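You operate a simulated robot arm through the tools that you are given. There is no shell and no other tool. Be economical: measure what you need, move in short steps, check, and stop when the job is done.

Carry out the task below with a simulated robot arm. There is one attempt and no reset: what you move stays moved.

Task
When the eggs are done, cool the white egg in the blue mug.
Fine: at the green lamp switch off boiler and socket and unplug; dome and plug on the worktop; the other egg stays.

Only the result counts: the job must be done as asked and must still hold three seconds after the hand-in. Knocking over, shifting, dropping, spilling or breaking anything else fails it.

Robot
A 6-joint arm with a two-finger parallel gripper, fixed in place. Base frame: the origin is at the foot of the arm, x ahead of it, y to its left, z up; the work surface is at about z = 0. Lengths are in cm, angles in degrees, forces in N, time in s.
With the tool pointing down near the work surface it reaches from about 14 to 58 cm from the base axis. Its first joint turns from -66.0 to 66.0 degrees. Payload 2.1 kg.
Tool frame: the origin (TCP) lies between the finger pads and is the grasp point; the fingertips stand 3 cm ahead of it; z points along the fingers, y is the line along which they close. The gripper opens to 9.4 cm. The fingers are 2.8 cm wide and 1 cm thick; the gripper's body (5 by 9.6 cm) begins 5.5 cm behind the TCP.
Orientation is that of the tool frame in the base frame, as [roll, pitch, yaw] about the fixed x, y, z axes, in that order (R = Rz(yaw) Ry(pitch) Rx(roll)). With the fingers straight down and closing along the base's y, the tool's x points along the base's -x, its y along +y and its z along -z.

Tools
- The arm moves only by the tool arm_command. Its argument "motion" is a list of rows, each an object (a shift or turn left out is 0, a gripper value left out holds the last) with "dp": the shift along the tool's x, y, z in cm, a list of three; "angular": the turn, a rotation vector about the tool's x, y, z in degrees, a list of three; "jaw": the finger opening in cm, from 0 to 9.4. In form: [{"dp": [x, y, z], "angular": [ax, ay, az], "jaw": jaw}, ...]. A call has 1 to 12 rows; each row shifts and turns the commanded pose from where the row before left it, along the tool's axes as they then stand. Rows are played at 5 a second. More than 5 cm and 8.6 degrees between two rows, or a gripper value outside its range, and nothing of the call is played. A pose out of reach is approached as far as the arm can. The call stops where the force on the tool passes 70 N (or 10 N more than at its start, if that is more) or the arm is blocked; 0.2 s more then pass. The fingers move at their own pace (about 7.2 cm/s each) and stop on an object; they squeeze with about 27 N. The grip force told is the motor's: it shows also when the fingers shut on nothing. Time passes only in rows, and 0.2 s behind the last, so rows that do not move let the fingers close. The reply holds the time, the measured pose of the TCP, the force on the tool along the base axes, the opening and the grip force, in the units named above and with some noise, with the torque about the TCP (base axes, N m) and any sound that the robot's microphone picked up.
- Cameras (640 x 400 px; columns grow to the right, rows downward): "scene" is fixed at [7.34, -38.29, 50.47]; the picture's right is [0.60, -0.80, 0.00], its down [-0.31, -0.23, -0.92] and it looks along [0.74, 0.56, -0.38] (base axes); focal length 234 px, centre (320, 200). "wrist" rides on the gripper at [7.6, 1.4, -10.3] in the tool frame; the picture's right is [-0.18, 0.98, 0.00], its down [-0.75, -0.14, -0.64] and it looks along [-0.63, -0.12, 0.77] (tool axes); focal length 243 px, centre (320, 200). There is no depth. A picture from a camera that has moved, and an enlarged one, comes with that camera's place and axes in the base frame and with its lens.
- snapshot(camera): a new picture of that camera. The clock stands still meanwhile.
- close_up(camera, box): a new picture of the part [left, top, right, bottom] of that camera's present view, enlarged. The clock stands still meanwhile.
- close_job(): hands the job in; it is judged then, once.

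Work in short steps. Places have to be worked out from the pictures, the camera data and where the tool is seen: move nearer, look again, correct. Check each grasp and each placing, and mend what went wrong. You have 120 turns and 76 pictures in all, those below and enlarged ones among them. Open the gripper and draw the arm clear of the work before you hand the job in, unless the task says otherwise; then end with one line.

The tools are called after ">>>" as a command line: name --argument value ..., lists and objects as JSON in quotes. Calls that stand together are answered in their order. arm_command: Moves the arm, as the interface text tells. Its arguments: {"type":"object","properties":{"motion":{"type":"array"}},"required":["motion"]} The other tools are called the same way: snapshot (camera) takes a picture; close_up (camera, box) takes an enlarged picture of a part of a camera's view; close_job () hands the job in.

At the start:

```text
time_s: 0.0
ee_pos: [27.93, -19.13, 38.34]
tcp_rot: [-179.9, -0.1, 180.0]
force: [-0.2, -0.1, -0.4]
torque: [-0.01, 0.0, 0.01]
gripper_width: 9.42
gripper_force: 0.0
```

scene: 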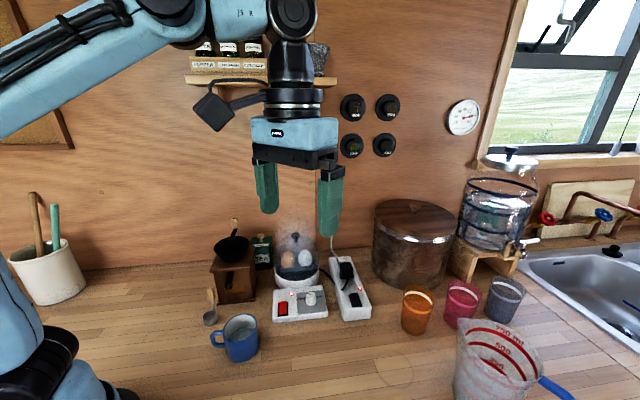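
wrist: 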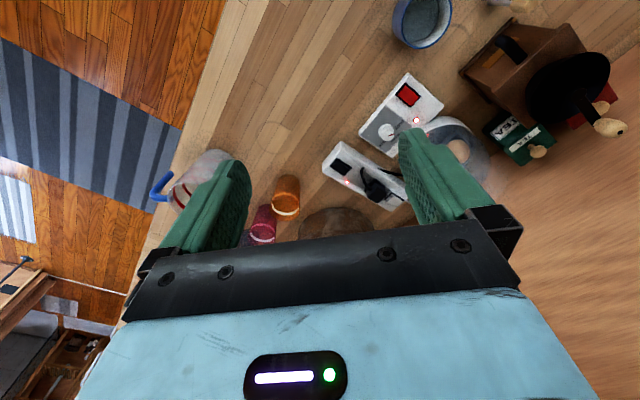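

The scene shows an egg boiler with a dome, a switch box in front and a socket strip beside it. I'll take enlarged views to learn the details.

>>> close_up --camera "scene" --box '[200, 200, 390, 370]'

>>> close_up --camera "wrist" --box '[310, 0, 640, 240]'

```text
2.35 times, centred on (295, 285) of scene
camera zoom: at [7.34, -38.29, 50.47], right [0.6, -0.8, 0.0], down [-0.31, -0.23, -0.92], along [0.74, 0.56, -0.38], focal length 550 px, centre (379, 0)
```

zoom: 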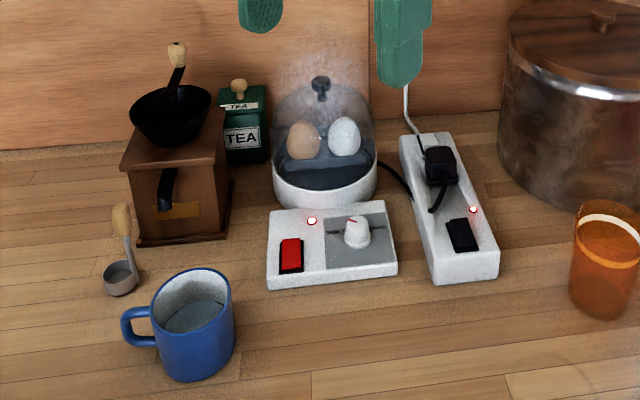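

```text
1.67 times, centred on (475, 120) of wrist
camera zoom: at [20.14, -17.55, 48.59], right [0.18, 0.98, 0.0], down [0.75, -0.14, 0.64], along [0.63, -0.12, -0.77], focal length 404 px, centre (62, 333)
```

zoom: 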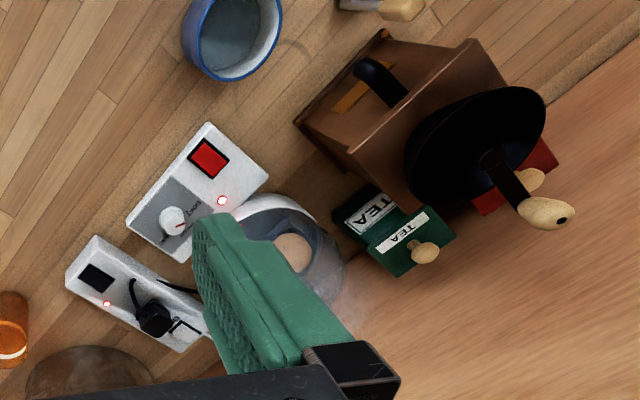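

The boiler lamp is red, so the eggs are not done. By both cameras the red rocker is near (36.5,-4.4), the strip switch near (49,-18) and the plug near (56,-11). I move above the red rocker for a closer look.

>>> arm_command --motion '[{"dp": [0, 4, 2], "jaw": 9.4}, {"dp": [0, 4, 2.5]}, {"dp": [0, 2, 3]}, {"dp": [0, 2, 3]}, {"dp": [0, 2, 3]}]'

>>> snapshot --camera "wrist"

```text
time_s: 1.2
ee_pos: [27.92, -5.01, 24.84]
tcp_rot: [-179.9, 0.1, 179.9]
force: [0.6, -0.3, 0.0]
torque: [-0.04, 0.03, 0.03]
gripper_width: 9.39
gripper_force: 0.1
```

```text
71 pictures are left
camera wrist: at [20.11, -3.47, 35.07], right [0.18, 0.98, 0.0], down [0.75, -0.14, 0.64], along [0.63, -0.12, -0.77], focal length 243 px, centre (320, 200)
```

wrist: 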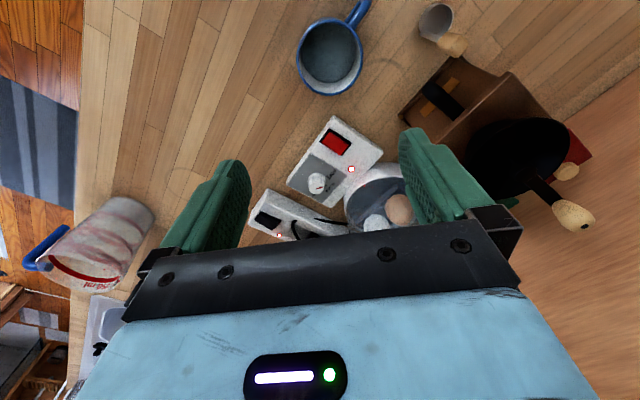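

>>> close_up --camera "wrist" --box '[240, 0, 440, 250]'

>>> close_up --camera "scene" --box '[260, 240, 380, 330]'

```text
1.60 times, centred on (340, 125) of wrist
camera zoom: at [20.11, -3.47, 35.07], right [0.18, 0.98, 0.0], down [0.75, -0.14, 0.64], along [0.63, -0.12, -0.77], focal length 388 px, centre (288, 320)
```

zoom: 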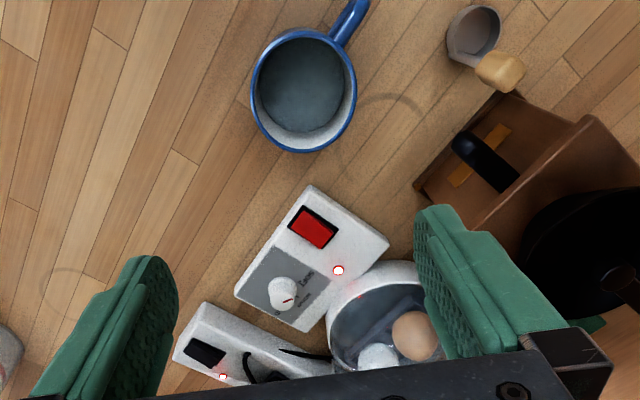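

```text
4.44 times, centred on (320, 285) of scene
camera zoom: at [7.34, -38.29, 50.47], right [0.6, -0.8, 0.0], down [-0.31, -0.23, -0.92], along [0.74, 0.56, -0.38], focal length 1038 px, centre (320, -178)
```

zoom: 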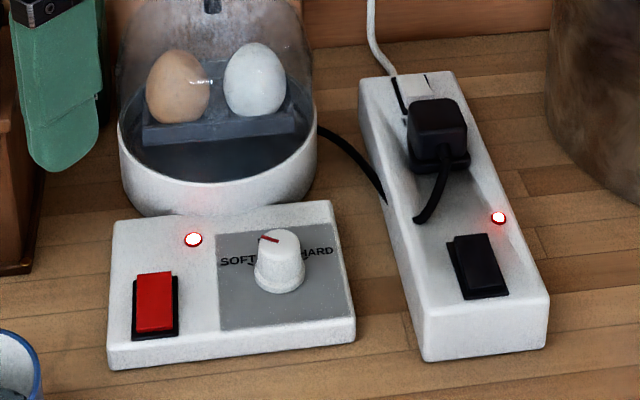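

The rocker is at about (36.4,-4.3,3.3), with the boiler box turned 45°. I move above it, turning the tool so the fingers close along the rocker's length, then look.

>>> arm_command --motion '[{"dp": [-3.5, 0.4, 3]}, {"dp": [-3.5, 0.3, 3]}, {"angular": [0, 0, 7.5], "jaw": 0}, {"angular": [0, 0, 7.5]}, {"angular": [0, 0, 7.5]}, {"angular": [0, 0, 7.5]}, {"angular": [0, 0, 7.5]}, {"angular": [0, 0, 7.5]}]'

>>> snapshot --camera "wrist"

```text
time_s: 3.0
ee_pos: [34.85, -4.32, 18.83]
tcp_rot: [-179.9, 0.2, 134.9]
force: [-0.5, 0.5, 0.1]
torque: [0.02, 0.02, -0.01]
gripper_width: 0.0
gripper_force: 26.3
```

```text
68 pictures are left
camera wrist: at [30.37, 2.13, 29.07], right [0.83, 0.56, 0.0], down [0.43, -0.63, 0.64], along [0.36, -0.53, -0.77], focal length 243 px, centre (320, 200)
```

wrist: 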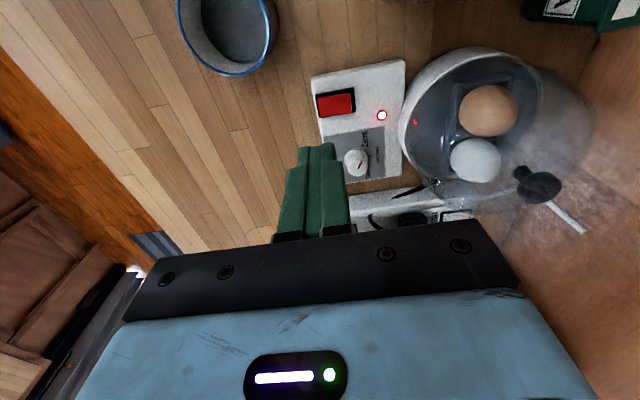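

The view is good; the lamp is still red. I zoom in on the rocker to see which end is raised.

>>> close_up --camera "wrist" --box '[300, 70, 420, 145]'

>>> close_up --camera "scene" --box '[270, 275, 330, 325]'

```text
5.33 times, centred on (360, 108) of wrist
camera zoom: at [30.37, 2.13, 29.07], right [0.83, 0.56, 0.0], down [0.43, -0.63, 0.64], along [0.36, -0.53, -0.77], focal length 1294 px, centre (107, 693)
```

zoom: 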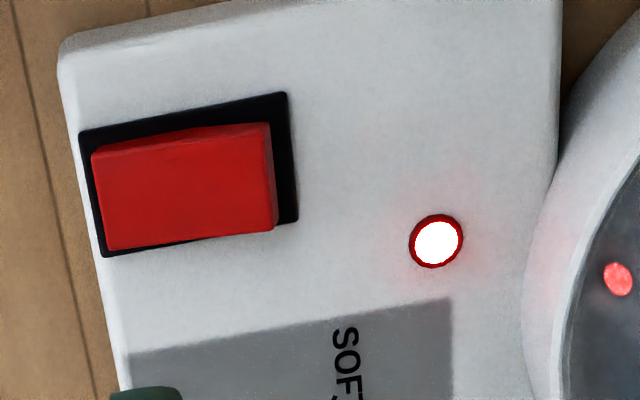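

```text
8.00 times, centred on (300, 300) of scene
camera zoom: at [7.34, -38.29, 50.47], right [0.6, -0.8, 0.0], down [-0.31, -0.23, -0.92], along [0.74, 0.56, -0.38], focal length 1869 px, centre (480, -600)
```

zoom: 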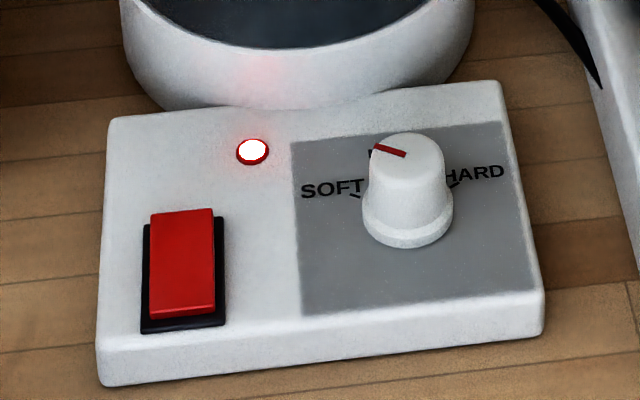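

The far end of the red rocker (around (37.6,-3.1)) stands proud, so that end must be pressed to switch off. I hover above it with a slight tilt away from the dome and wait for the green lamp.

>>> arm_command --motion '[{"dp": [-1.08, 2.5, 0]}, {"dp": [0, 0, 4], "angular": [-8, 0, 0]}, {"dp": [0, -1.2, 4]}, {}, {}, {}, {}, {}, {}, {}]'

>>> snapshot --camera "wrist"

```text
time_s: 5.2
ee_pos: [36.96, -3.91, 10.89]
tcp_rot: [172.0, 0.0, 135.0]
force: [-0.4, 0.4, 0.7]
torque: [0.01, -0.03, 0.03]
gripper_width: 0.01
gripper_force: 26.7
```

```text
65 pictures are left
camera wrist: at [31.43, 1.64, 21.19], right [0.82, 0.56, 0.14], down [0.37, -0.69, 0.62], along [0.44, -0.45, -0.78], focal length 243 px, centre (320, 200)
```

wrist: 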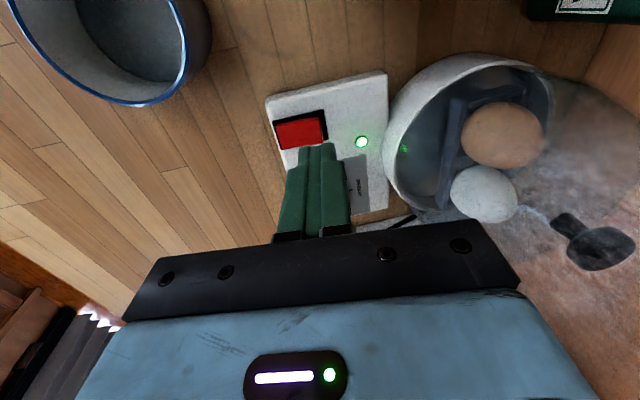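

The lamp is green: the eggs are done. I press down on the raised far end in small steps.

>>> arm_command --motion '[{"dp": [0.1, 0.3, 2]}, {"dp": [0, 0, 1.5]}, {"dp": [0, 0, 0.4]}, {"dp": [0, 0, 0.4]}]'

>>> close_up --camera "wrist" --box '[240, 50, 440, 250]'

```text
time_s: 6.2
ee_pos: [37.43, -3.19, 6.6]
tcp_rot: [172.0, 0.0, 135.0]
force: [0.0, -0.1, 0.3]
torque: [-0.03, 0.02, -0.02]
gripper_width: 0.01
gripper_force: 27.4
```

```text
2.00 times, centred on (340, 150) of wrist
camera zoom: at [31.96, 2.33, 16.79], right [0.82, 0.56, 0.14], down [0.37, -0.69, 0.62], along [0.44, -0.45, -0.78], focal length 485 px, centre (280, 300)
```

zoom: 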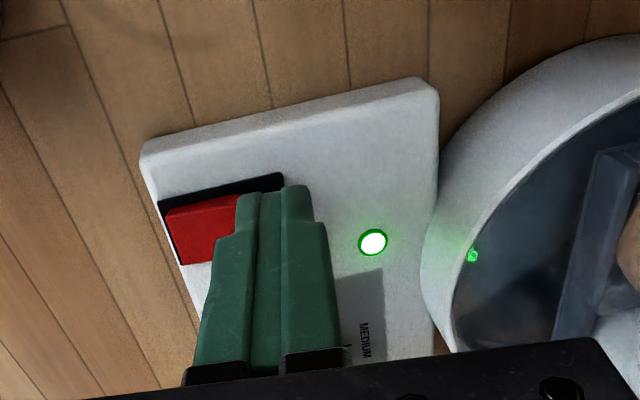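

The fingers are over the raised end but no contact yet (tip at about z = 3.5). I go on down in small steps.

>>> arm_command --motion '[{"dp": [0, 0, 0.3]}, {"dp": [0, 0, 0.3]}, {"dp": [0, 0, 0.3]}]'

>>> close_up --camera "wrist" --box '[240, 50, 440, 250]'

```text
time_s: 7.0
ee_pos: [37.68, -3.11, 5.9]
tcp_rot: [172.2, -0.1, 134.8]
force: [-3.1, -1.4, 33.2]
torque: [-0.27, 0.12, -0.01]
gripper_width: 0.0
gripper_force: 27.0
stopped in row 3: the force on the tool passed its limit at 81 N (the readings are from after the stop); the commanded pose is now the measured one
```

```text
2.00 times, centred on (340, 150) of wrist
camera zoom: at [32.05, 2.34, 16.25], right [0.82, 0.56, 0.13], down [0.37, -0.7, 0.61], along [0.44, -0.45, -0.78], focal length 485 px, centre (280, 300)
```

zoom: 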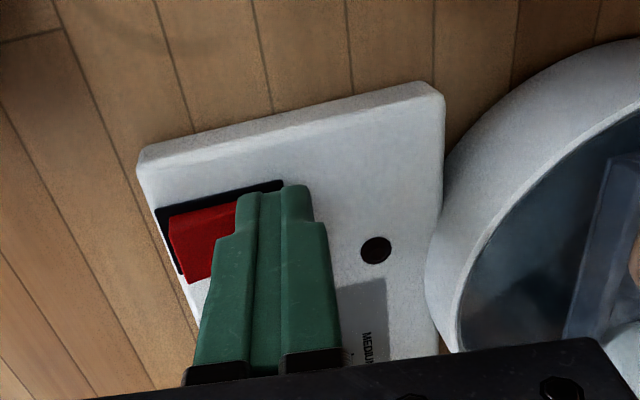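

The boiler lamp has gone out: boiler is off. I lift off and go above the strip's switch.

>>> arm_command --motion '[{"dp": [0, 0, -4]}, {"dp": [0, 0, -4], "angular": [8, 0, 0]}, {"dp": [-4.15, -1.3, -1]}, {"dp": [-4.15, -1.3, -1]}, {"dp": [-4.15, -1.2, 0]}, {"dp": [-4.15, -1.2, 0]}]'

>>> snapshot --camera "wrist"

>>> close_up --camera "scene" --box '[260, 230, 380, 330]'

```text
time_s: 8.4
ee_pos: [44.97, -19.33, 15.68]
tcp_rot: [-179.9, 0.0, 135.0]
force: [-0.9, -0.1, -0.2]
torque: [0.02, 0.02, -0.03]
gripper_width: 0.0
gripper_force: 26.8
```

```text
62 pictures are left
camera wrist: at [40.52, -12.82, 25.95], right [0.83, 0.56, 0.0], down [0.43, -0.63, 0.64], along [0.36, -0.53, -0.77], focal length 243 px, centre (320, 200)
```

wrist: 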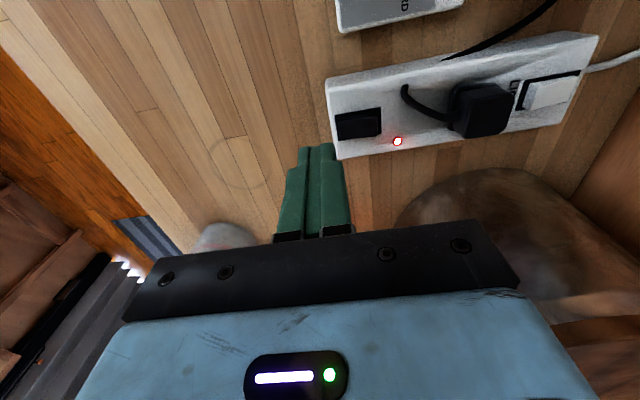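

```text
4.00 times, centred on (320, 280) of scene
camera zoom: at [7.34, -38.28, 50.47], right [0.6, -0.8, 0.0], down [-0.31, -0.23, -0.92], along [0.74, 0.56, -0.38], focal length 934 px, centre (320, -120)
```

zoom: 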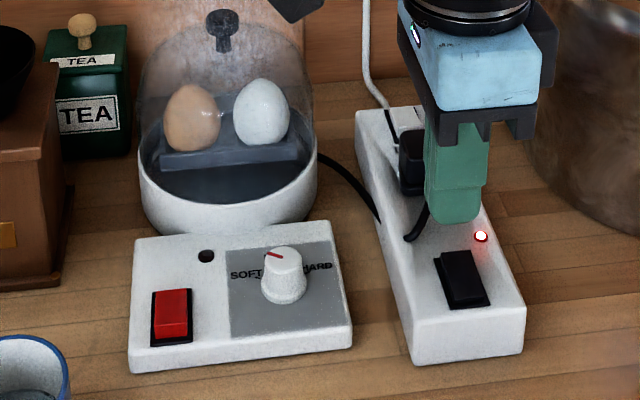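

Boiler is off; the strip LED is still lit. I zoom in on the strip's switch and the plug.

>>> close_up --camera "wrist" --box '[320, 30, 600, 170]'

>>> close_up --camera "wrist" --box '[320, 90, 420, 160]'

```text
2.29 times, centred on (460, 100) of wrist
camera zoom: at [40.52, -12.82, 25.95], right [0.83, 0.56, 0.0], down [0.43, -0.63, 0.64], along [0.36, -0.53, -0.77], focal length 555 px, centre (0, 429)
```

zoom: 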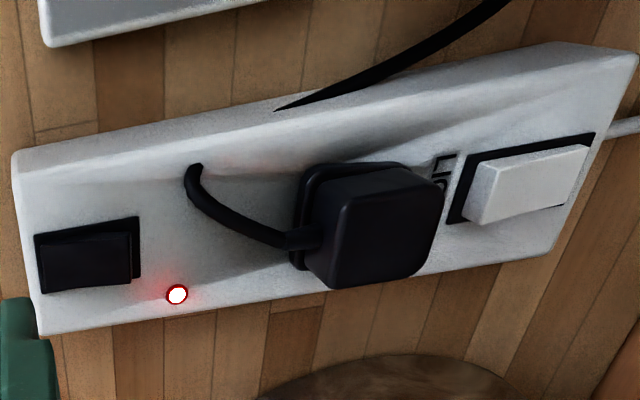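

```text
5.71 times, centred on (370, 125) of wrist
camera zoom: at [40.52, -12.82, 25.95], right [0.83, 0.56, 0.0], down [0.43, -0.63, 0.64], along [0.36, -0.53, -0.77], focal length 1386 px, centre (34, 629)
```

zoom: 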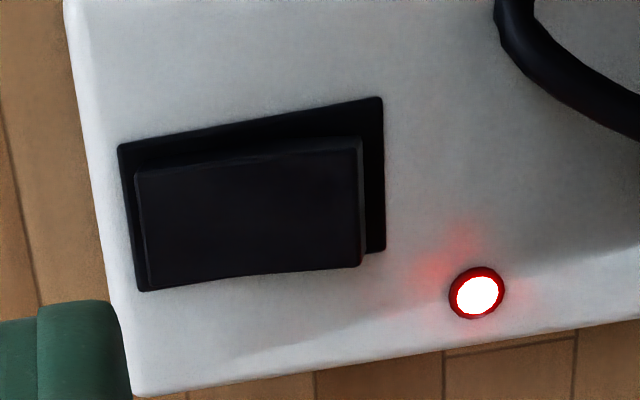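

There's a second, white rocker at the strip's far end with a label. I zoom in to read it before pressing anything.

>>> close_up --camera "wrist" --box '[495, 60, 595, 130]'

>>> close_up --camera "scene" --box '[340, 250, 385, 290]'

```text
5.71 times, centred on (545, 95) of wrist
camera zoom: at [40.52, -12.82, 25.95], right [0.83, 0.56, 0.0], down [0.43, -0.63, 0.64], along [0.36, -0.53, -0.77], focal length 1386 px, centre (-966, 800)
```

zoom: 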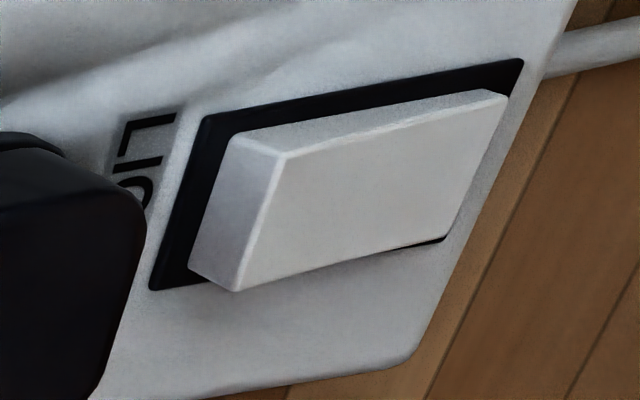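

```text
10.00 times, centred on (362, 270) of scene
camera zoom: at [7.34, -38.28, 50.47], right [0.6, -0.8, 0.0], down [-0.31, -0.23, -0.92], along [0.74, 0.56, -0.38], focal length 2336 px, centre (-105, -500)
```

zoom: 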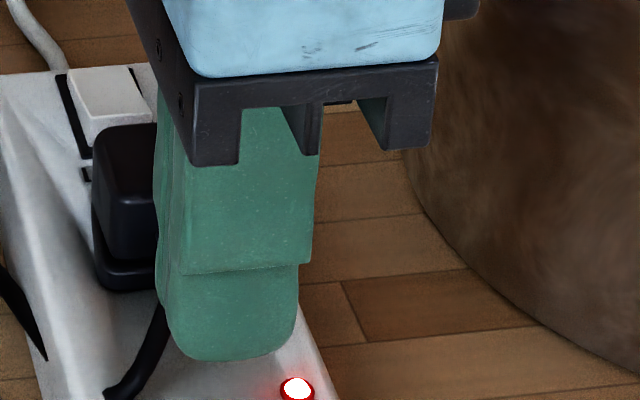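

The white rocker is labelled "LIGHT", so I leave it alone. The black one beside the lit LED is the socket switch, its far end raised at about (49.5,-17.1,5.2); I hover above and come down tilted as before.

>>> arm_command --motion '[{"dp": [-1.7, 4.0, 0]}, {"dp": [0, 0, 3.3]}, {"angular": [-8, 0, 0]}, {"dp": [0, 0, 2.5]}, {"dp": [0, 0, 0.8]}]'

>>> close_up --camera "wrist" --box '[240, 50, 440, 250]'

```text
time_s: 9.6
ee_pos: [49.3, -17.33, 9.28]
tcp_rot: [172.1, 0.0, 134.9]
force: [0.8, -0.1, 0.1]
torque: [0.01, 0.0, -0.04]
gripper_width: 0.0
gripper_force: 26.9
```

```text
2.00 times, centred on (340, 150) of wrist
camera zoom: at [43.82, -11.77, 19.51], right [0.82, 0.56, 0.13], down [0.37, -0.7, 0.62], along [0.44, -0.45, -0.78], focal length 485 px, centre (280, 300)
```

zoom: 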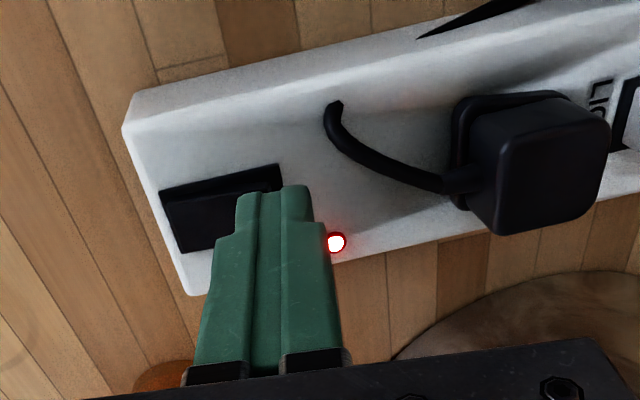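

The fingers are lined up over the raised end. I press down in small steps.

>>> arm_command --motion '[{"dp": [0, 0, 0.5]}, {"dp": [0, 0, 0.3]}, {"dp": [0, 0, 0.3]}, {"dp": [0, 0, 0.3]}, {"dp": [0, 0, 0.3]}]'

>>> close_up --camera "wrist" --box '[240, 50, 440, 250]'

```text
time_s: 10.9
ee_pos: [49.43, -17.15, 7.84]
tcp_rot: [172.0, -0.2, 134.9]
force: [-0.3, -1.1, 23.5]
torque: [-0.14, -0.01, -0.02]
gripper_width: 0.02
gripper_force: 27.2
stopped in row 5: the force on the tool passed its limit at 74 N (the readings are from after the stop); the commanded pose is now the measured one
```

```text
2.00 times, centred on (340, 150) of wrist
camera zoom: at [43.94, -11.62, 18.18], right [0.82, 0.56, 0.14], down [0.37, -0.7, 0.61], along [0.44, -0.45, -0.78], focal length 485 px, centre (280, 300)
```

zoom: 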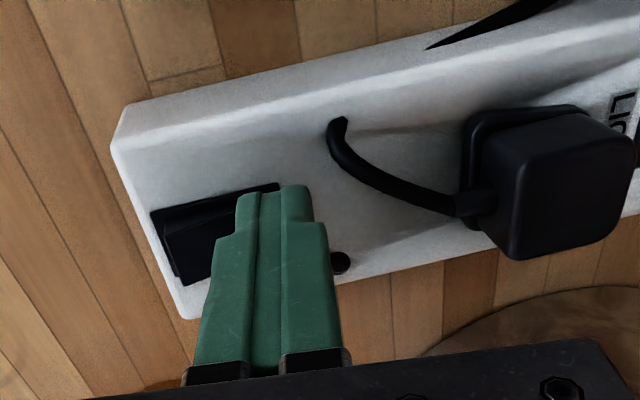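

The strip LED is out: socket off. I lift clear, untilt and turn the tool 90° so the fingers can close across the strip on the plug.

>>> arm_command --motion '[{"dp": [0, 0, -4]}, {"dp": [0, 0, -4], "angular": [8, 0, 0]}, {"dp": [0, 3, 0], "angular": [0, 0, -8.5]}, {"angular": [0, 0, -8.5]}, {"angular": [0, 0, -8.5]}, {"angular": [0, 0, -8.5]}, {"angular": [0, 0, -8.5]}, {"angular": [0, 0, -8.5]}, {"angular": [0, 0, -8.5]}, {"angular": [0, 0, -8.5]}, {"angular": [0, 0, -8.5]}, {"angular": [0, 0, -8.5]}]'

>>> arm_command --motion '[{"angular": [0, 0, -5], "jaw": 8}, {}, {}]'

>>> snapshot --camera "wrist"

>>> close_up --camera "scene" --box '[320, 240, 400, 330]'

```text
time_s: 13.5
ee_pos: [50.76, -15.79, 15.56]
tcp_rot: [179.8, -0.2, -140.0]
force: [0.5, 0.0, -0.6]
torque: [0.0, 0.01, 0.01]
gripper_width: 0.0
gripper_force: 26.3
```

```text
time_s: 14.3
ee_pos: [50.86, -15.81, 15.57]
tcp_rot: [179.8, -0.2, -135.1]
force: [-0.7, 0.7, -0.8]
torque: [0.03, 0.03, -0.02]
gripper_width: 8.02
gripper_force: 0.0
```

```text
54 pictures are left
camera wrist: at [44.27, -20.09, 25.84], right [-0.56, 0.83, 0.0], down [0.63, 0.43, 0.64], along [0.53, 0.36, -0.77], focal length 243 px, centre (320, 200)
```

wrist: 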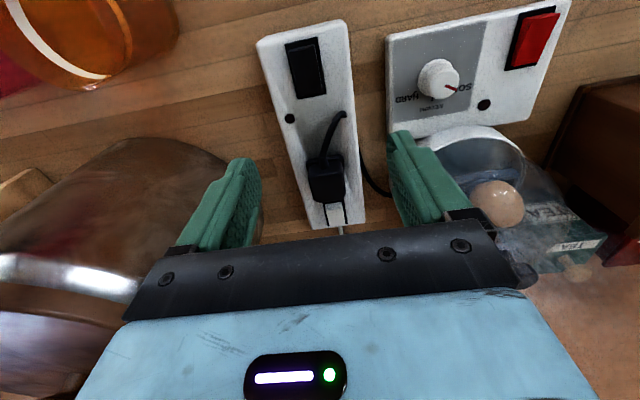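

```text
4.44 times, centred on (360, 285) of scene
camera zoom: at [7.34, -38.29, 50.47], right [0.6, -0.8, 0.0], down [-0.31, -0.23, -0.92], along [0.74, 0.56, -0.38], focal length 1038 px, centre (142, -178)
```

zoom: 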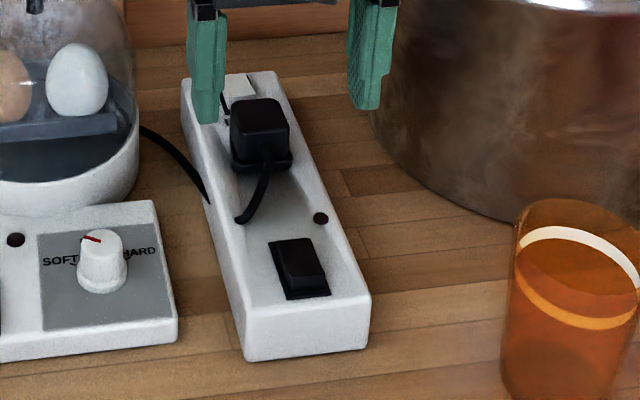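

I zoom on the plug to fix its position and height.

>>> close_up --camera "wrist" --box '[270, 130, 390, 230]'

>>> close_up --camera "scene" --box '[355, 255, 395, 295]'

```text
4.00 times, centred on (330, 180) of wrist
camera zoom: at [44.27, -20.09, 25.84], right [-0.56, 0.83, 0.0], down [0.63, 0.43, 0.64], along [0.53, 0.36, -0.77], focal length 970 px, centre (280, 280)
```

zoom: 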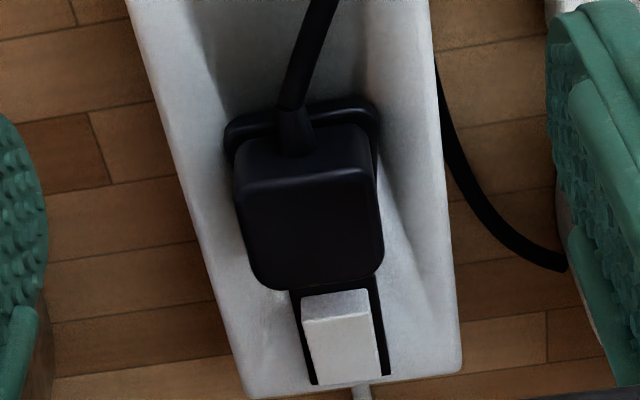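

```text
10.00 times, centred on (375, 275) of scene
camera zoom: at [7.34, -38.29, 50.47], right [0.6, -0.8, 0.0], down [-0.31, -0.23, -0.92], along [0.74, 0.56, -0.38], focal length 2336 px, centre (-230, -550)
```

zoom: 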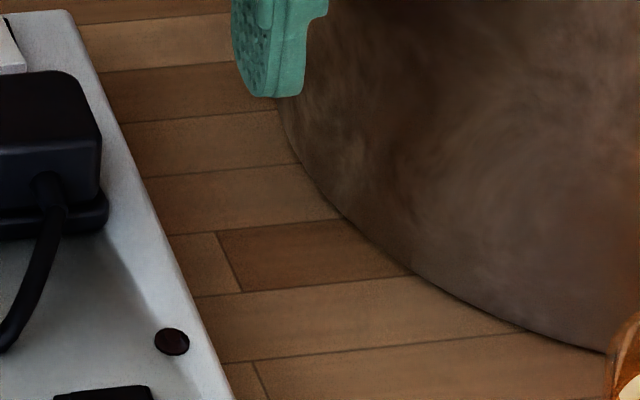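

The plug's top is about (55.6,-11.2,6.8), body some 3.3 cm wide. I move over it and come partway down, then check.

>>> arm_command --motion '[{"dp": [-3.3, 0, 0], "jaw": 6.4}, {"dp": [-3.3, 0, 0]}, {"dp": [0, 0, 3]}, {"dp": [0, 0, 2]}]'

>>> snapshot --camera "wrist"

>>> close_up --camera "scene" --box '[310, 210, 410, 310]'

```text
time_s: 15.3
ee_pos: [55.44, -11.09, 10.55]
tcp_rot: [179.8, -0.1, -135.0]
force: [0.9, 0.6, -0.5]
torque: [-0.05, -0.01, 0.04]
gripper_width: 6.38
gripper_force: 0.0
```

```text
50 pictures are left
camera wrist: at [49.02, -15.38, 20.75], right [-0.56, 0.83, 0.0], down [0.64, 0.43, 0.64], along [0.53, 0.36, -0.77], focal length 243 px, centre (320, 200)
```

wrist: 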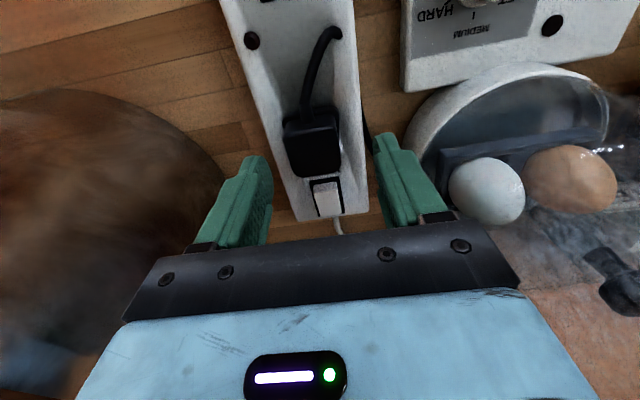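

```text
4.00 times, centred on (360, 260) of scene
camera zoom: at [7.34, -38.29, 50.47], right [0.6, -0.8, 0.0], down [-0.31, -0.23, -0.92], along [0.74, 0.56, -0.38], focal length 934 px, centre (160, -40)
```

zoom: 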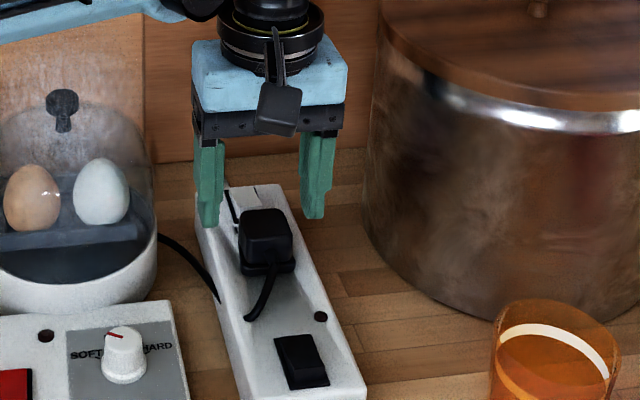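

The fingers straddle the plug well; a 0.25 cm correction, then I lower to just above the strip and close.

>>> arm_command --motion '[{"dp": [0.25, -0.25, 1.5]}, {"dp": [0, 0, 1.0]}, {"dp": [0, 0, 0.4]}, {"jaw": 0}, {}, {}, {}]'

>>> close_up --camera "wrist" --box '[210, 50, 430, 250]'

>>> close_up --camera "scene" --box '[310, 210, 410, 310]'

```text
time_s: 16.9
ee_pos: [55.41, -11.58, 7.77]
tcp_rot: [180.0, -0.1, -135.1]
force: [1.4, -3.7, -1.6]
torque: [-0.1, -0.05, 0.04]
gripper_width: 3.99
gripper_force: 27.1
```

```text
2.00 times, centred on (320, 150) of wrist
camera zoom: at [48.99, -15.8, 17.94], right [-0.56, 0.83, 0.0], down [0.64, 0.43, 0.64], along [0.53, 0.36, -0.77], focal length 485 px, centre (320, 300)
```

zoom: 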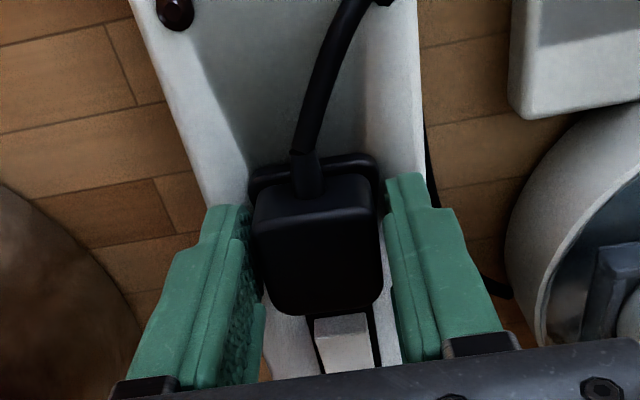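

```text
4.00 times, centred on (360, 260) of scene
camera zoom: at [7.34, -38.29, 50.47], right [0.6, -0.8, 0.0], down [-0.31, -0.23, -0.92], along [0.74, 0.56, -0.38], focal length 934 px, centre (160, -40)
```

zoom: 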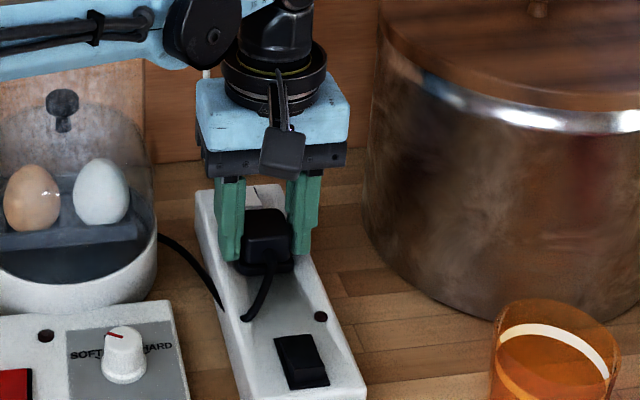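

The grip holds at 4.0 cm on the plug's flange/body. I pull straight up slowly.

>>> arm_command --motion '[{"dp": [0, 0, -0.5]}, {"dp": [0, 0, -0.5]}, {"dp": [0, 0, -1]}, {"dp": [0, 0, -1]}]'

>>> close_up --camera "scene" --box '[310, 210, 410, 310]'

```text
time_s: 17.9
ee_pos: [55.37, -11.38, 10.74]
tcp_rot: [179.9, 0.1, -135.1]
force: [0.2, 0.4, -1.2]
torque: [-0.01, 0.01, 0.02]
gripper_width: 3.99
gripper_force: 27.0
```

```text
4.00 times, centred on (360, 260) of scene
camera zoom: at [7.34, -38.29, 50.47], right [0.6, -0.8, 0.0], down [-0.31, -0.23, -0.92], along [0.74, 0.56, -0.38], focal length 934 px, centre (160, -40)
```

zoom: 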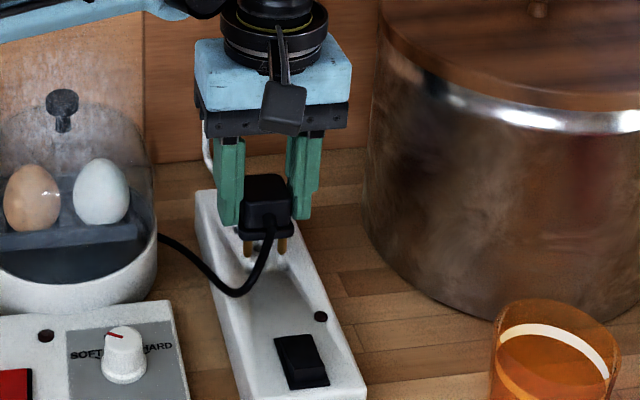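

The plug is out, pins clear. I lift it a bit more and carry it to the free worktop just in front of the strip's near end, about (41,-19.5), watching the cord.

>>> arm_command --motion '[{"dp": [0, 0, -2]}, {"dp": [3, 0.5, -0.5]}, {"dp": [3, 0.8, 0]}, {"dp": [3, 1, 0]}, {"dp": [3, 1, 0]}]'

>>> close_up --camera "scene" --box '[240, 200, 420, 340]'

```text
time_s: 19.1
ee_pos: [44.39, -17.6, 13.37]
tcp_rot: [179.7, -0.1, -135.1]
force: [0.4, 0.5, -0.7]
torque: [0.02, 0.0, 0.01]
gripper_width: 3.99
gripper_force: 27.2
```

```text
2.86 times, centred on (330, 270) of scene
camera zoom: at [7.34, -38.29, 50.47], right [0.6, -0.8, 0.0], down [-0.31, -0.23, -0.92], along [0.74, 0.56, -0.38], focal length 668 px, centre (291, 0)
```

zoom: 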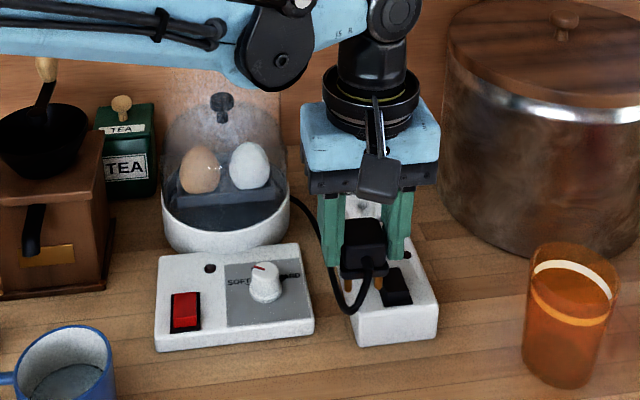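

The cord is still slack. I go on to the spot and lower until the pins nearly reach the worktop.

>>> arm_command --motion '[{"dp": [3.75, 1.06, 0]}, {"dp": [0, 0, 3]}, {"dp": [0, 0, 3]}, {"dp": [0, 0, 0.8]}]'

>>> close_up --camera "scene" --box '[260, 230, 400, 340]'

```text
time_s: 20.1
ee_pos: [41.05, -19.49, 6.49]
tcp_rot: [179.8, -0.1, -135.0]
force: [0.2, 0.0, -0.2]
torque: [0.02, 0.0, 0.05]
gripper_width: 3.99
gripper_force: 27.1
```

```text
3.64 times, centred on (330, 285) of scene
camera zoom: at [7.34, -38.29, 50.47], right [0.6, -0.8, 0.0], down [-0.31, -0.23, -0.92], along [0.74, 0.56, -0.38], focal length 850 px, centre (284, -109)
```

zoom: 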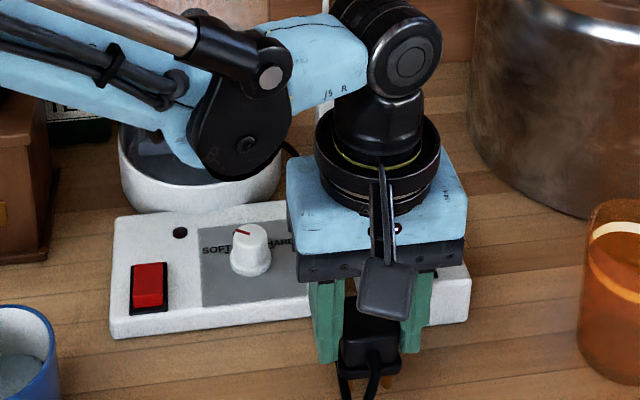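

No load yet; the pins are just above the worktop. I lower in fine steps until they touch.

>>> arm_command --motion '[{"dp": [0, 0, 0.3]}, {"dp": [0, 0, 0.3]}, {"dp": [0, 0, 0.2]}, {"dp": [0, 0, 0.2]}]'

```text
time_s: 21.1
ee_pos: [41.13, -19.32, 5.58]
tcp_rot: [179.8, -0.1, -135.1]
force: [-0.2, -0.3, 0.0]
torque: [0.02, -0.01, -0.02]
gripper_width: 3.99
gripper_force: 27.1
```

>>> arm_command --motion '[{"dp": [0, 0, 0.2]}, {"dp": [0, 0, 0.2]}, {"dp": [0, 0, 0.2]}]'

>>> close_up --camera "wrist" --box '[210, 50, 430, 250]'

```text
time_s: 21.9
ee_pos: [41.1, -19.39, 4.97]
tcp_rot: [179.8, 0.0, -135.0]
force: [0.2, 8.3, 20.1]
torque: [0.15, 0.09, 0.01]
gripper_width: 3.95
gripper_force: 27.0
```

```text
2.00 times, centred on (320, 150) of wrist
camera zoom: at [34.73, -23.71, 15.15], right [-0.56, 0.83, 0.0], down [0.63, 0.43, 0.64], along [0.53, 0.36, -0.77], focal length 485 px, centre (320, 300)
```

zoom: 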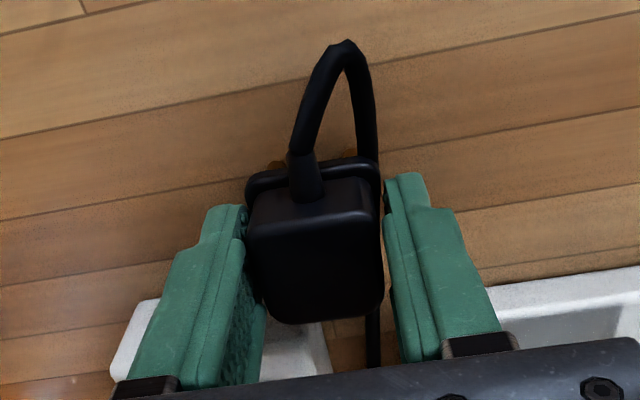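

The pins stand on the worktop (20 N push). I ease up slightly, open the fingers a little and rise straight up.

>>> arm_command --motion '[{"dp": [0, 0, -0.15]}, {"jaw": 6}, {}, {"dp": [0, 0, -2]}, {"dp": [0, 0, -4]}, {"dp": [0, 0, -4]}]'

>>> snapshot --camera "wrist"

>>> snapshot --camera "scene"

```text
time_s: 23.3
ee_pos: [41.21, -19.17, 14.88]
tcp_rot: [179.8, -0.1, -135.0]
force: [-0.9, 0.0, -0.1]
torque: [0.0, 0.01, 0.01]
gripper_width: 6.01
gripper_force: 0.1
```

```text
42 pictures are left
camera wrist: at [34.66, -23.45, 25.13], right [-0.56, 0.83, 0.0], down [0.64, 0.43, 0.64], along [0.53, 0.36, -0.77], focal length 243 px, centre (320, 200)
```

wrist: 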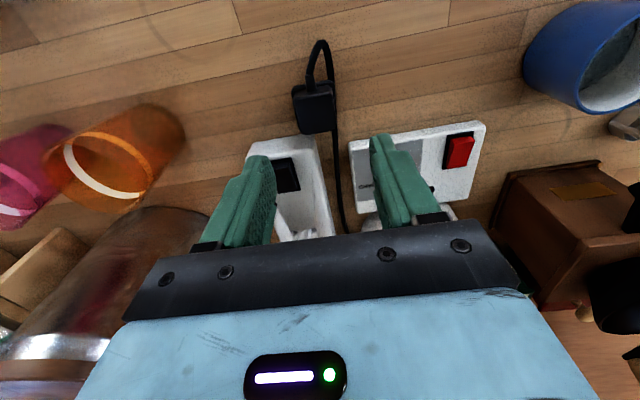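

```text
41 pictures are left
```

scene: 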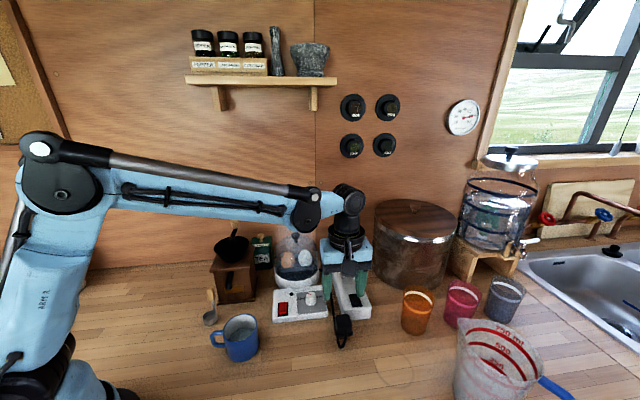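

The plug stands on the worktop with slack cord, clear of everything. By triangulation the dome knob is at about (49.4,2.4,15); I rise and go over it for a look.

>>> arm_command --motion '[{"dp": [0, 0, -4]}, {"dp": [0, 0, -4]}, {"dp": [-3.68, 1.9, -0.5]}, {"dp": [-3.68, 1.9, 0]}, {"dp": [-3.68, 1.9, 0]}, {"dp": [-3.68, 1.9, 0]}, {"dp": [-3.68, 1.9, 0]}]'

>>> snapshot --camera "wrist"

>>> close_up --camera "scene" --box '[240, 180, 360, 310]'

```text
time_s: 24.9
ee_pos: [47.49, 0.5, 23.65]
tcp_rot: [179.8, -0.2, -135.1]
force: [0.2, 0.8, 0.5]
torque: [-0.02, 0.03, -0.01]
gripper_width: 6.01
gripper_force: 0.0
```

```text
40 pictures are left
camera wrist: at [41.02, -3.92, 33.84], right [-0.56, 0.83, 0.0], down [0.64, 0.43, 0.64], along [0.53, 0.36, -0.77], focal length 243 px, centre (320, 200)
```

wrist: 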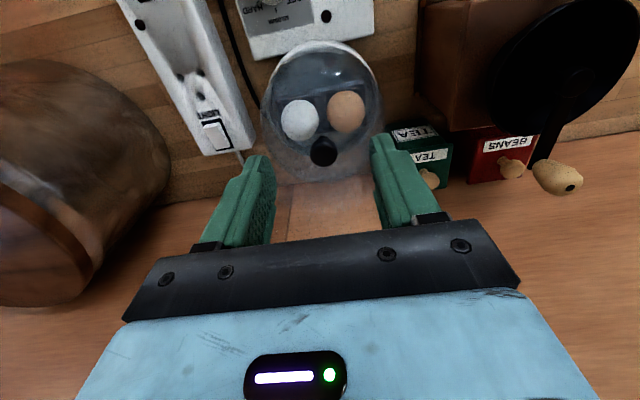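

```text
3.08 times, centred on (300, 245) of scene
camera zoom: at [7.34, -38.29, 50.47], right [0.6, -0.8, 0.0], down [-0.31, -0.23, -0.92], along [0.74, 0.56, -0.38], focal length 719 px, centre (382, 62)
```

zoom: 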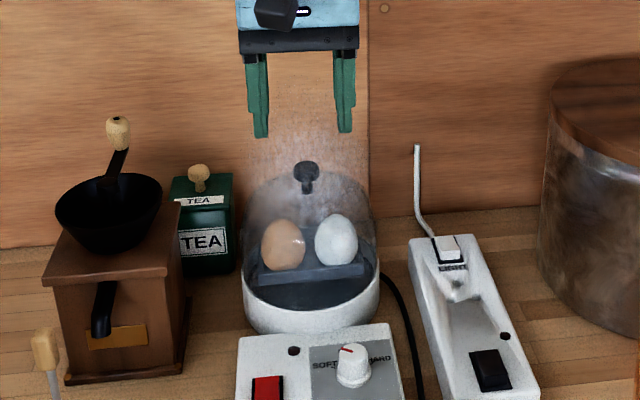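

The knob's head is at about (49.1,2.05), from z ≈ 14.1 to 16.8, centred between the fingers. I advance over it and descend partway.

>>> arm_command --motion '[{"dp": [-2.25, 0, 0], "jaw": 5}, {"dp": [0, 0, 3]}, {"dp": [0, 0, 2]}, {}]'

>>> close_up --camera "wrist" --box '[210, 50, 430, 250]'

>>> close_up --camera "scene" --box '[260, 190, 340, 280]'

```text
time_s: 25.9
ee_pos: [49.02, 1.82, 18.58]
tcp_rot: [179.7, 0.0, -135.0]
force: [0.1, -0.1, 0.1]
torque: [-0.01, 0.03, 0.0]
gripper_width: 5.01
gripper_force: 0.1
```

```text
2.00 times, centred on (320, 150) of wrist
camera zoom: at [42.49, -2.38, 28.79], right [-0.56, 0.83, 0.0], down [0.64, 0.43, 0.64], along [0.53, 0.36, -0.77], focal length 485 px, centre (320, 300)
```

zoom: 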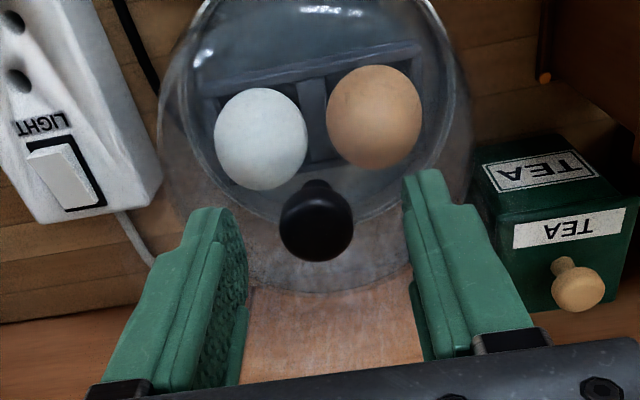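

```text
4.44 times, centred on (300, 235) of scene
camera zoom: at [7.34, -38.29, 50.47], right [0.6, -0.8, 0.0], down [-0.31, -0.23, -0.92], along [0.74, 0.56, -0.38], focal length 1038 px, centre (409, 44)
```

zoom: 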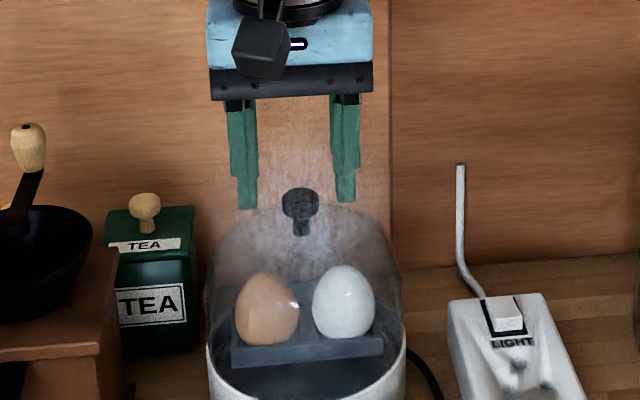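

The knob lies centred between the fingers. I lower 1.2 cm so the tips surround it and close.

>>> arm_command --motion '[{"dp": [0.1, 0, 0.6]}, {"dp": [0, 0, 0.6]}, {"jaw": 0}, {}, {}, {}]'

>>> close_up --camera "wrist" --box '[210, 50, 430, 250]'

>>> close_up --camera "scene" --box '[260, 190, 340, 280]'

```text
time_s: 27.3
ee_pos: [49.01, 1.76, 17.24]
tcp_rot: [179.7, -0.1, -135.1]
force: [-0.1, 0.6, 0.8]
torque: [0.03, -0.02, 0.02]
gripper_width: 2.27
gripper_force: 26.7
```

```text
2.00 times, centred on (320, 150) of wrist
camera zoom: at [42.49, -2.45, 27.53], right [-0.56, 0.83, 0.0], down [0.64, 0.43, 0.64], along [0.53, 0.36, -0.77], focal length 485 px, centre (320, 300)
```

zoom: 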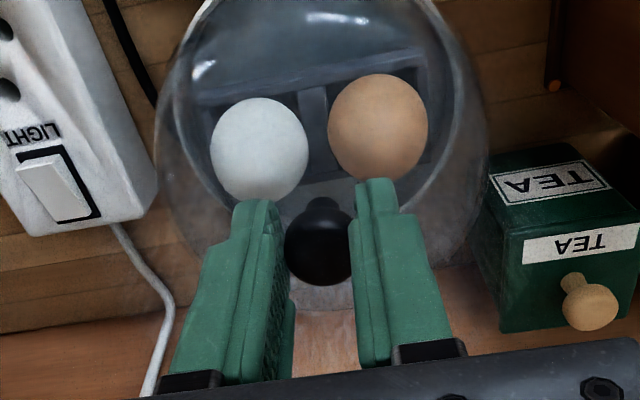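

```text
4.44 times, centred on (300, 235) of scene
camera zoom: at [7.34, -38.29, 50.47], right [0.6, -0.8, 0.0], down [-0.31, -0.23, -0.92], along [0.74, 0.56, -0.38], focal length 1038 px, centre (409, 44)
```

zoom: 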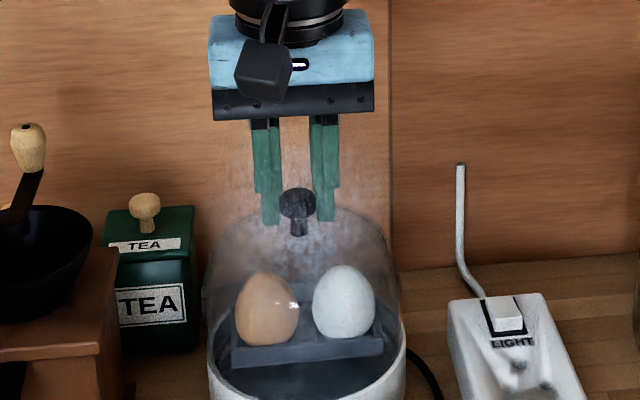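

The knob is held (2.27 cm). I lift the dome straight up slowly.

>>> arm_command --motion '[{"dp": [0, 0, -0.5]}, {"dp": [0, 0, -1]}, {"dp": [0, 0, -2]}, {"dp": [0, 0, -2]}, {"dp": [0, 0, -2.5]}, {"dp": [0, 0, -2.5]}, {"dp": [0, 0, -2]}]'

>>> snapshot --camera "scene"

```text
time_s: 28.9
ee_pos: [49.08, 1.77, 29.71]
tcp_rot: [179.8, -0.1, -135.0]
force: [0.3, -0.6, -0.6]
torque: [0.0, 0.02, 0.01]
gripper_width: 2.26
gripper_force: 26.5
```

```text
34 pictures are left
```

scene: 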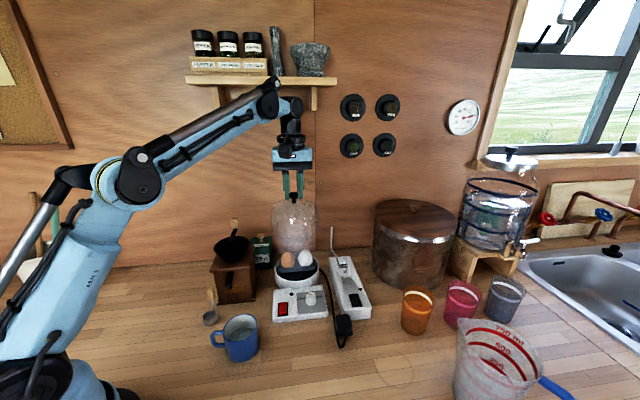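

The dome is off and held. I raise it a little more and carry it to the free worktop at about (30,-27), well above everything.

>>> arm_command --motion '[{"dp": [0, 0, -2]}, {"dp": [1.5, -0.3, 0]}, {"dp": [3.2, -0.6, 0]}, {"dp": [3.4, -0.7, 0]}, {"dp": [3.5, -0.7, 0]}, {"dp": [3.5, -0.7, 0]}, {"dp": [3.5, -0.7, 0]}, {"dp": [3.5, -0.7, 0]}, {"dp": [3.5, -0.7, 0]}, {"dp": [3.5, -0.7, 0]}, {"dp": [3, -0.6, 0]}, {"dp": [1.8, -0.5, 0]}]'

>>> snapshot --camera "scene"

>>> snapshot --camera "wrist"

```text
time_s: 31.5
ee_pos: [29.85, -26.79, 31.72]
tcp_rot: [179.9, -0.2, -135.1]
force: [0.3, -0.2, -1.0]
torque: [-0.01, -0.01, 0.01]
gripper_width: 2.26
gripper_force: 27.1
```

```text
33 pictures are left
```

scene: 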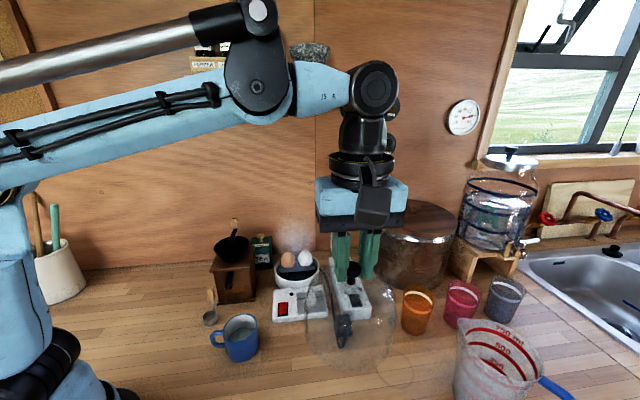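

```text
32 pictures are left
camera wrist: at [23.42, -31.2, 42.03], right [-0.56, 0.83, 0.0], down [0.63, 0.43, 0.64], along [0.53, 0.36, -0.77], focal length 243 px, centre (320, 200)
```

wrist: 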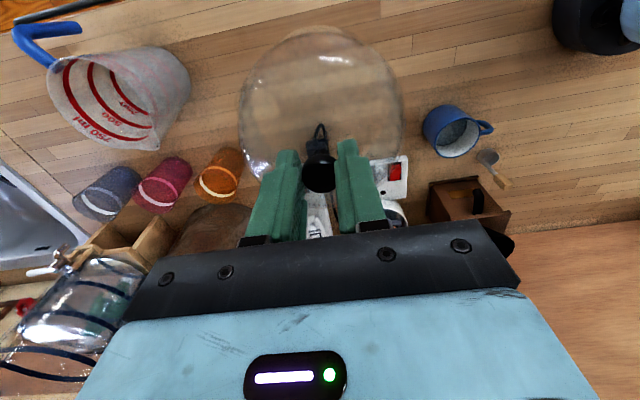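

The dome hangs over clear worktop: plug about 12 cm away, jug and cups far. I lower it most of the way.

>>> arm_command --motion '[{"dp": [0, 0, 3]}, {"dp": [0, 0, 3]}, {"dp": [0, 0, 3]}, {"dp": [0, 0, 3]}, {"dp": [0, 0, 2]}]'

>>> snapshot --camera "scene"

```text
time_s: 32.7
ee_pos: [29.94, -26.99, 17.91]
tcp_rot: [179.8, -0.2, -135.1]
force: [0.3, 0.1, -1.5]
torque: [0.0, 0.01, -0.01]
gripper_width: 2.28
gripper_force: 26.8
```

```text
31 pictures are left
```

scene: 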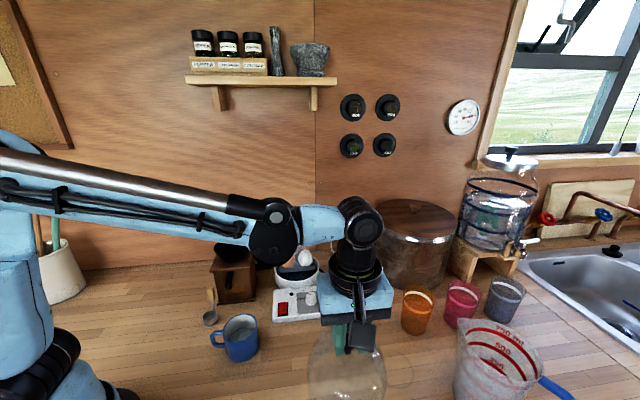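

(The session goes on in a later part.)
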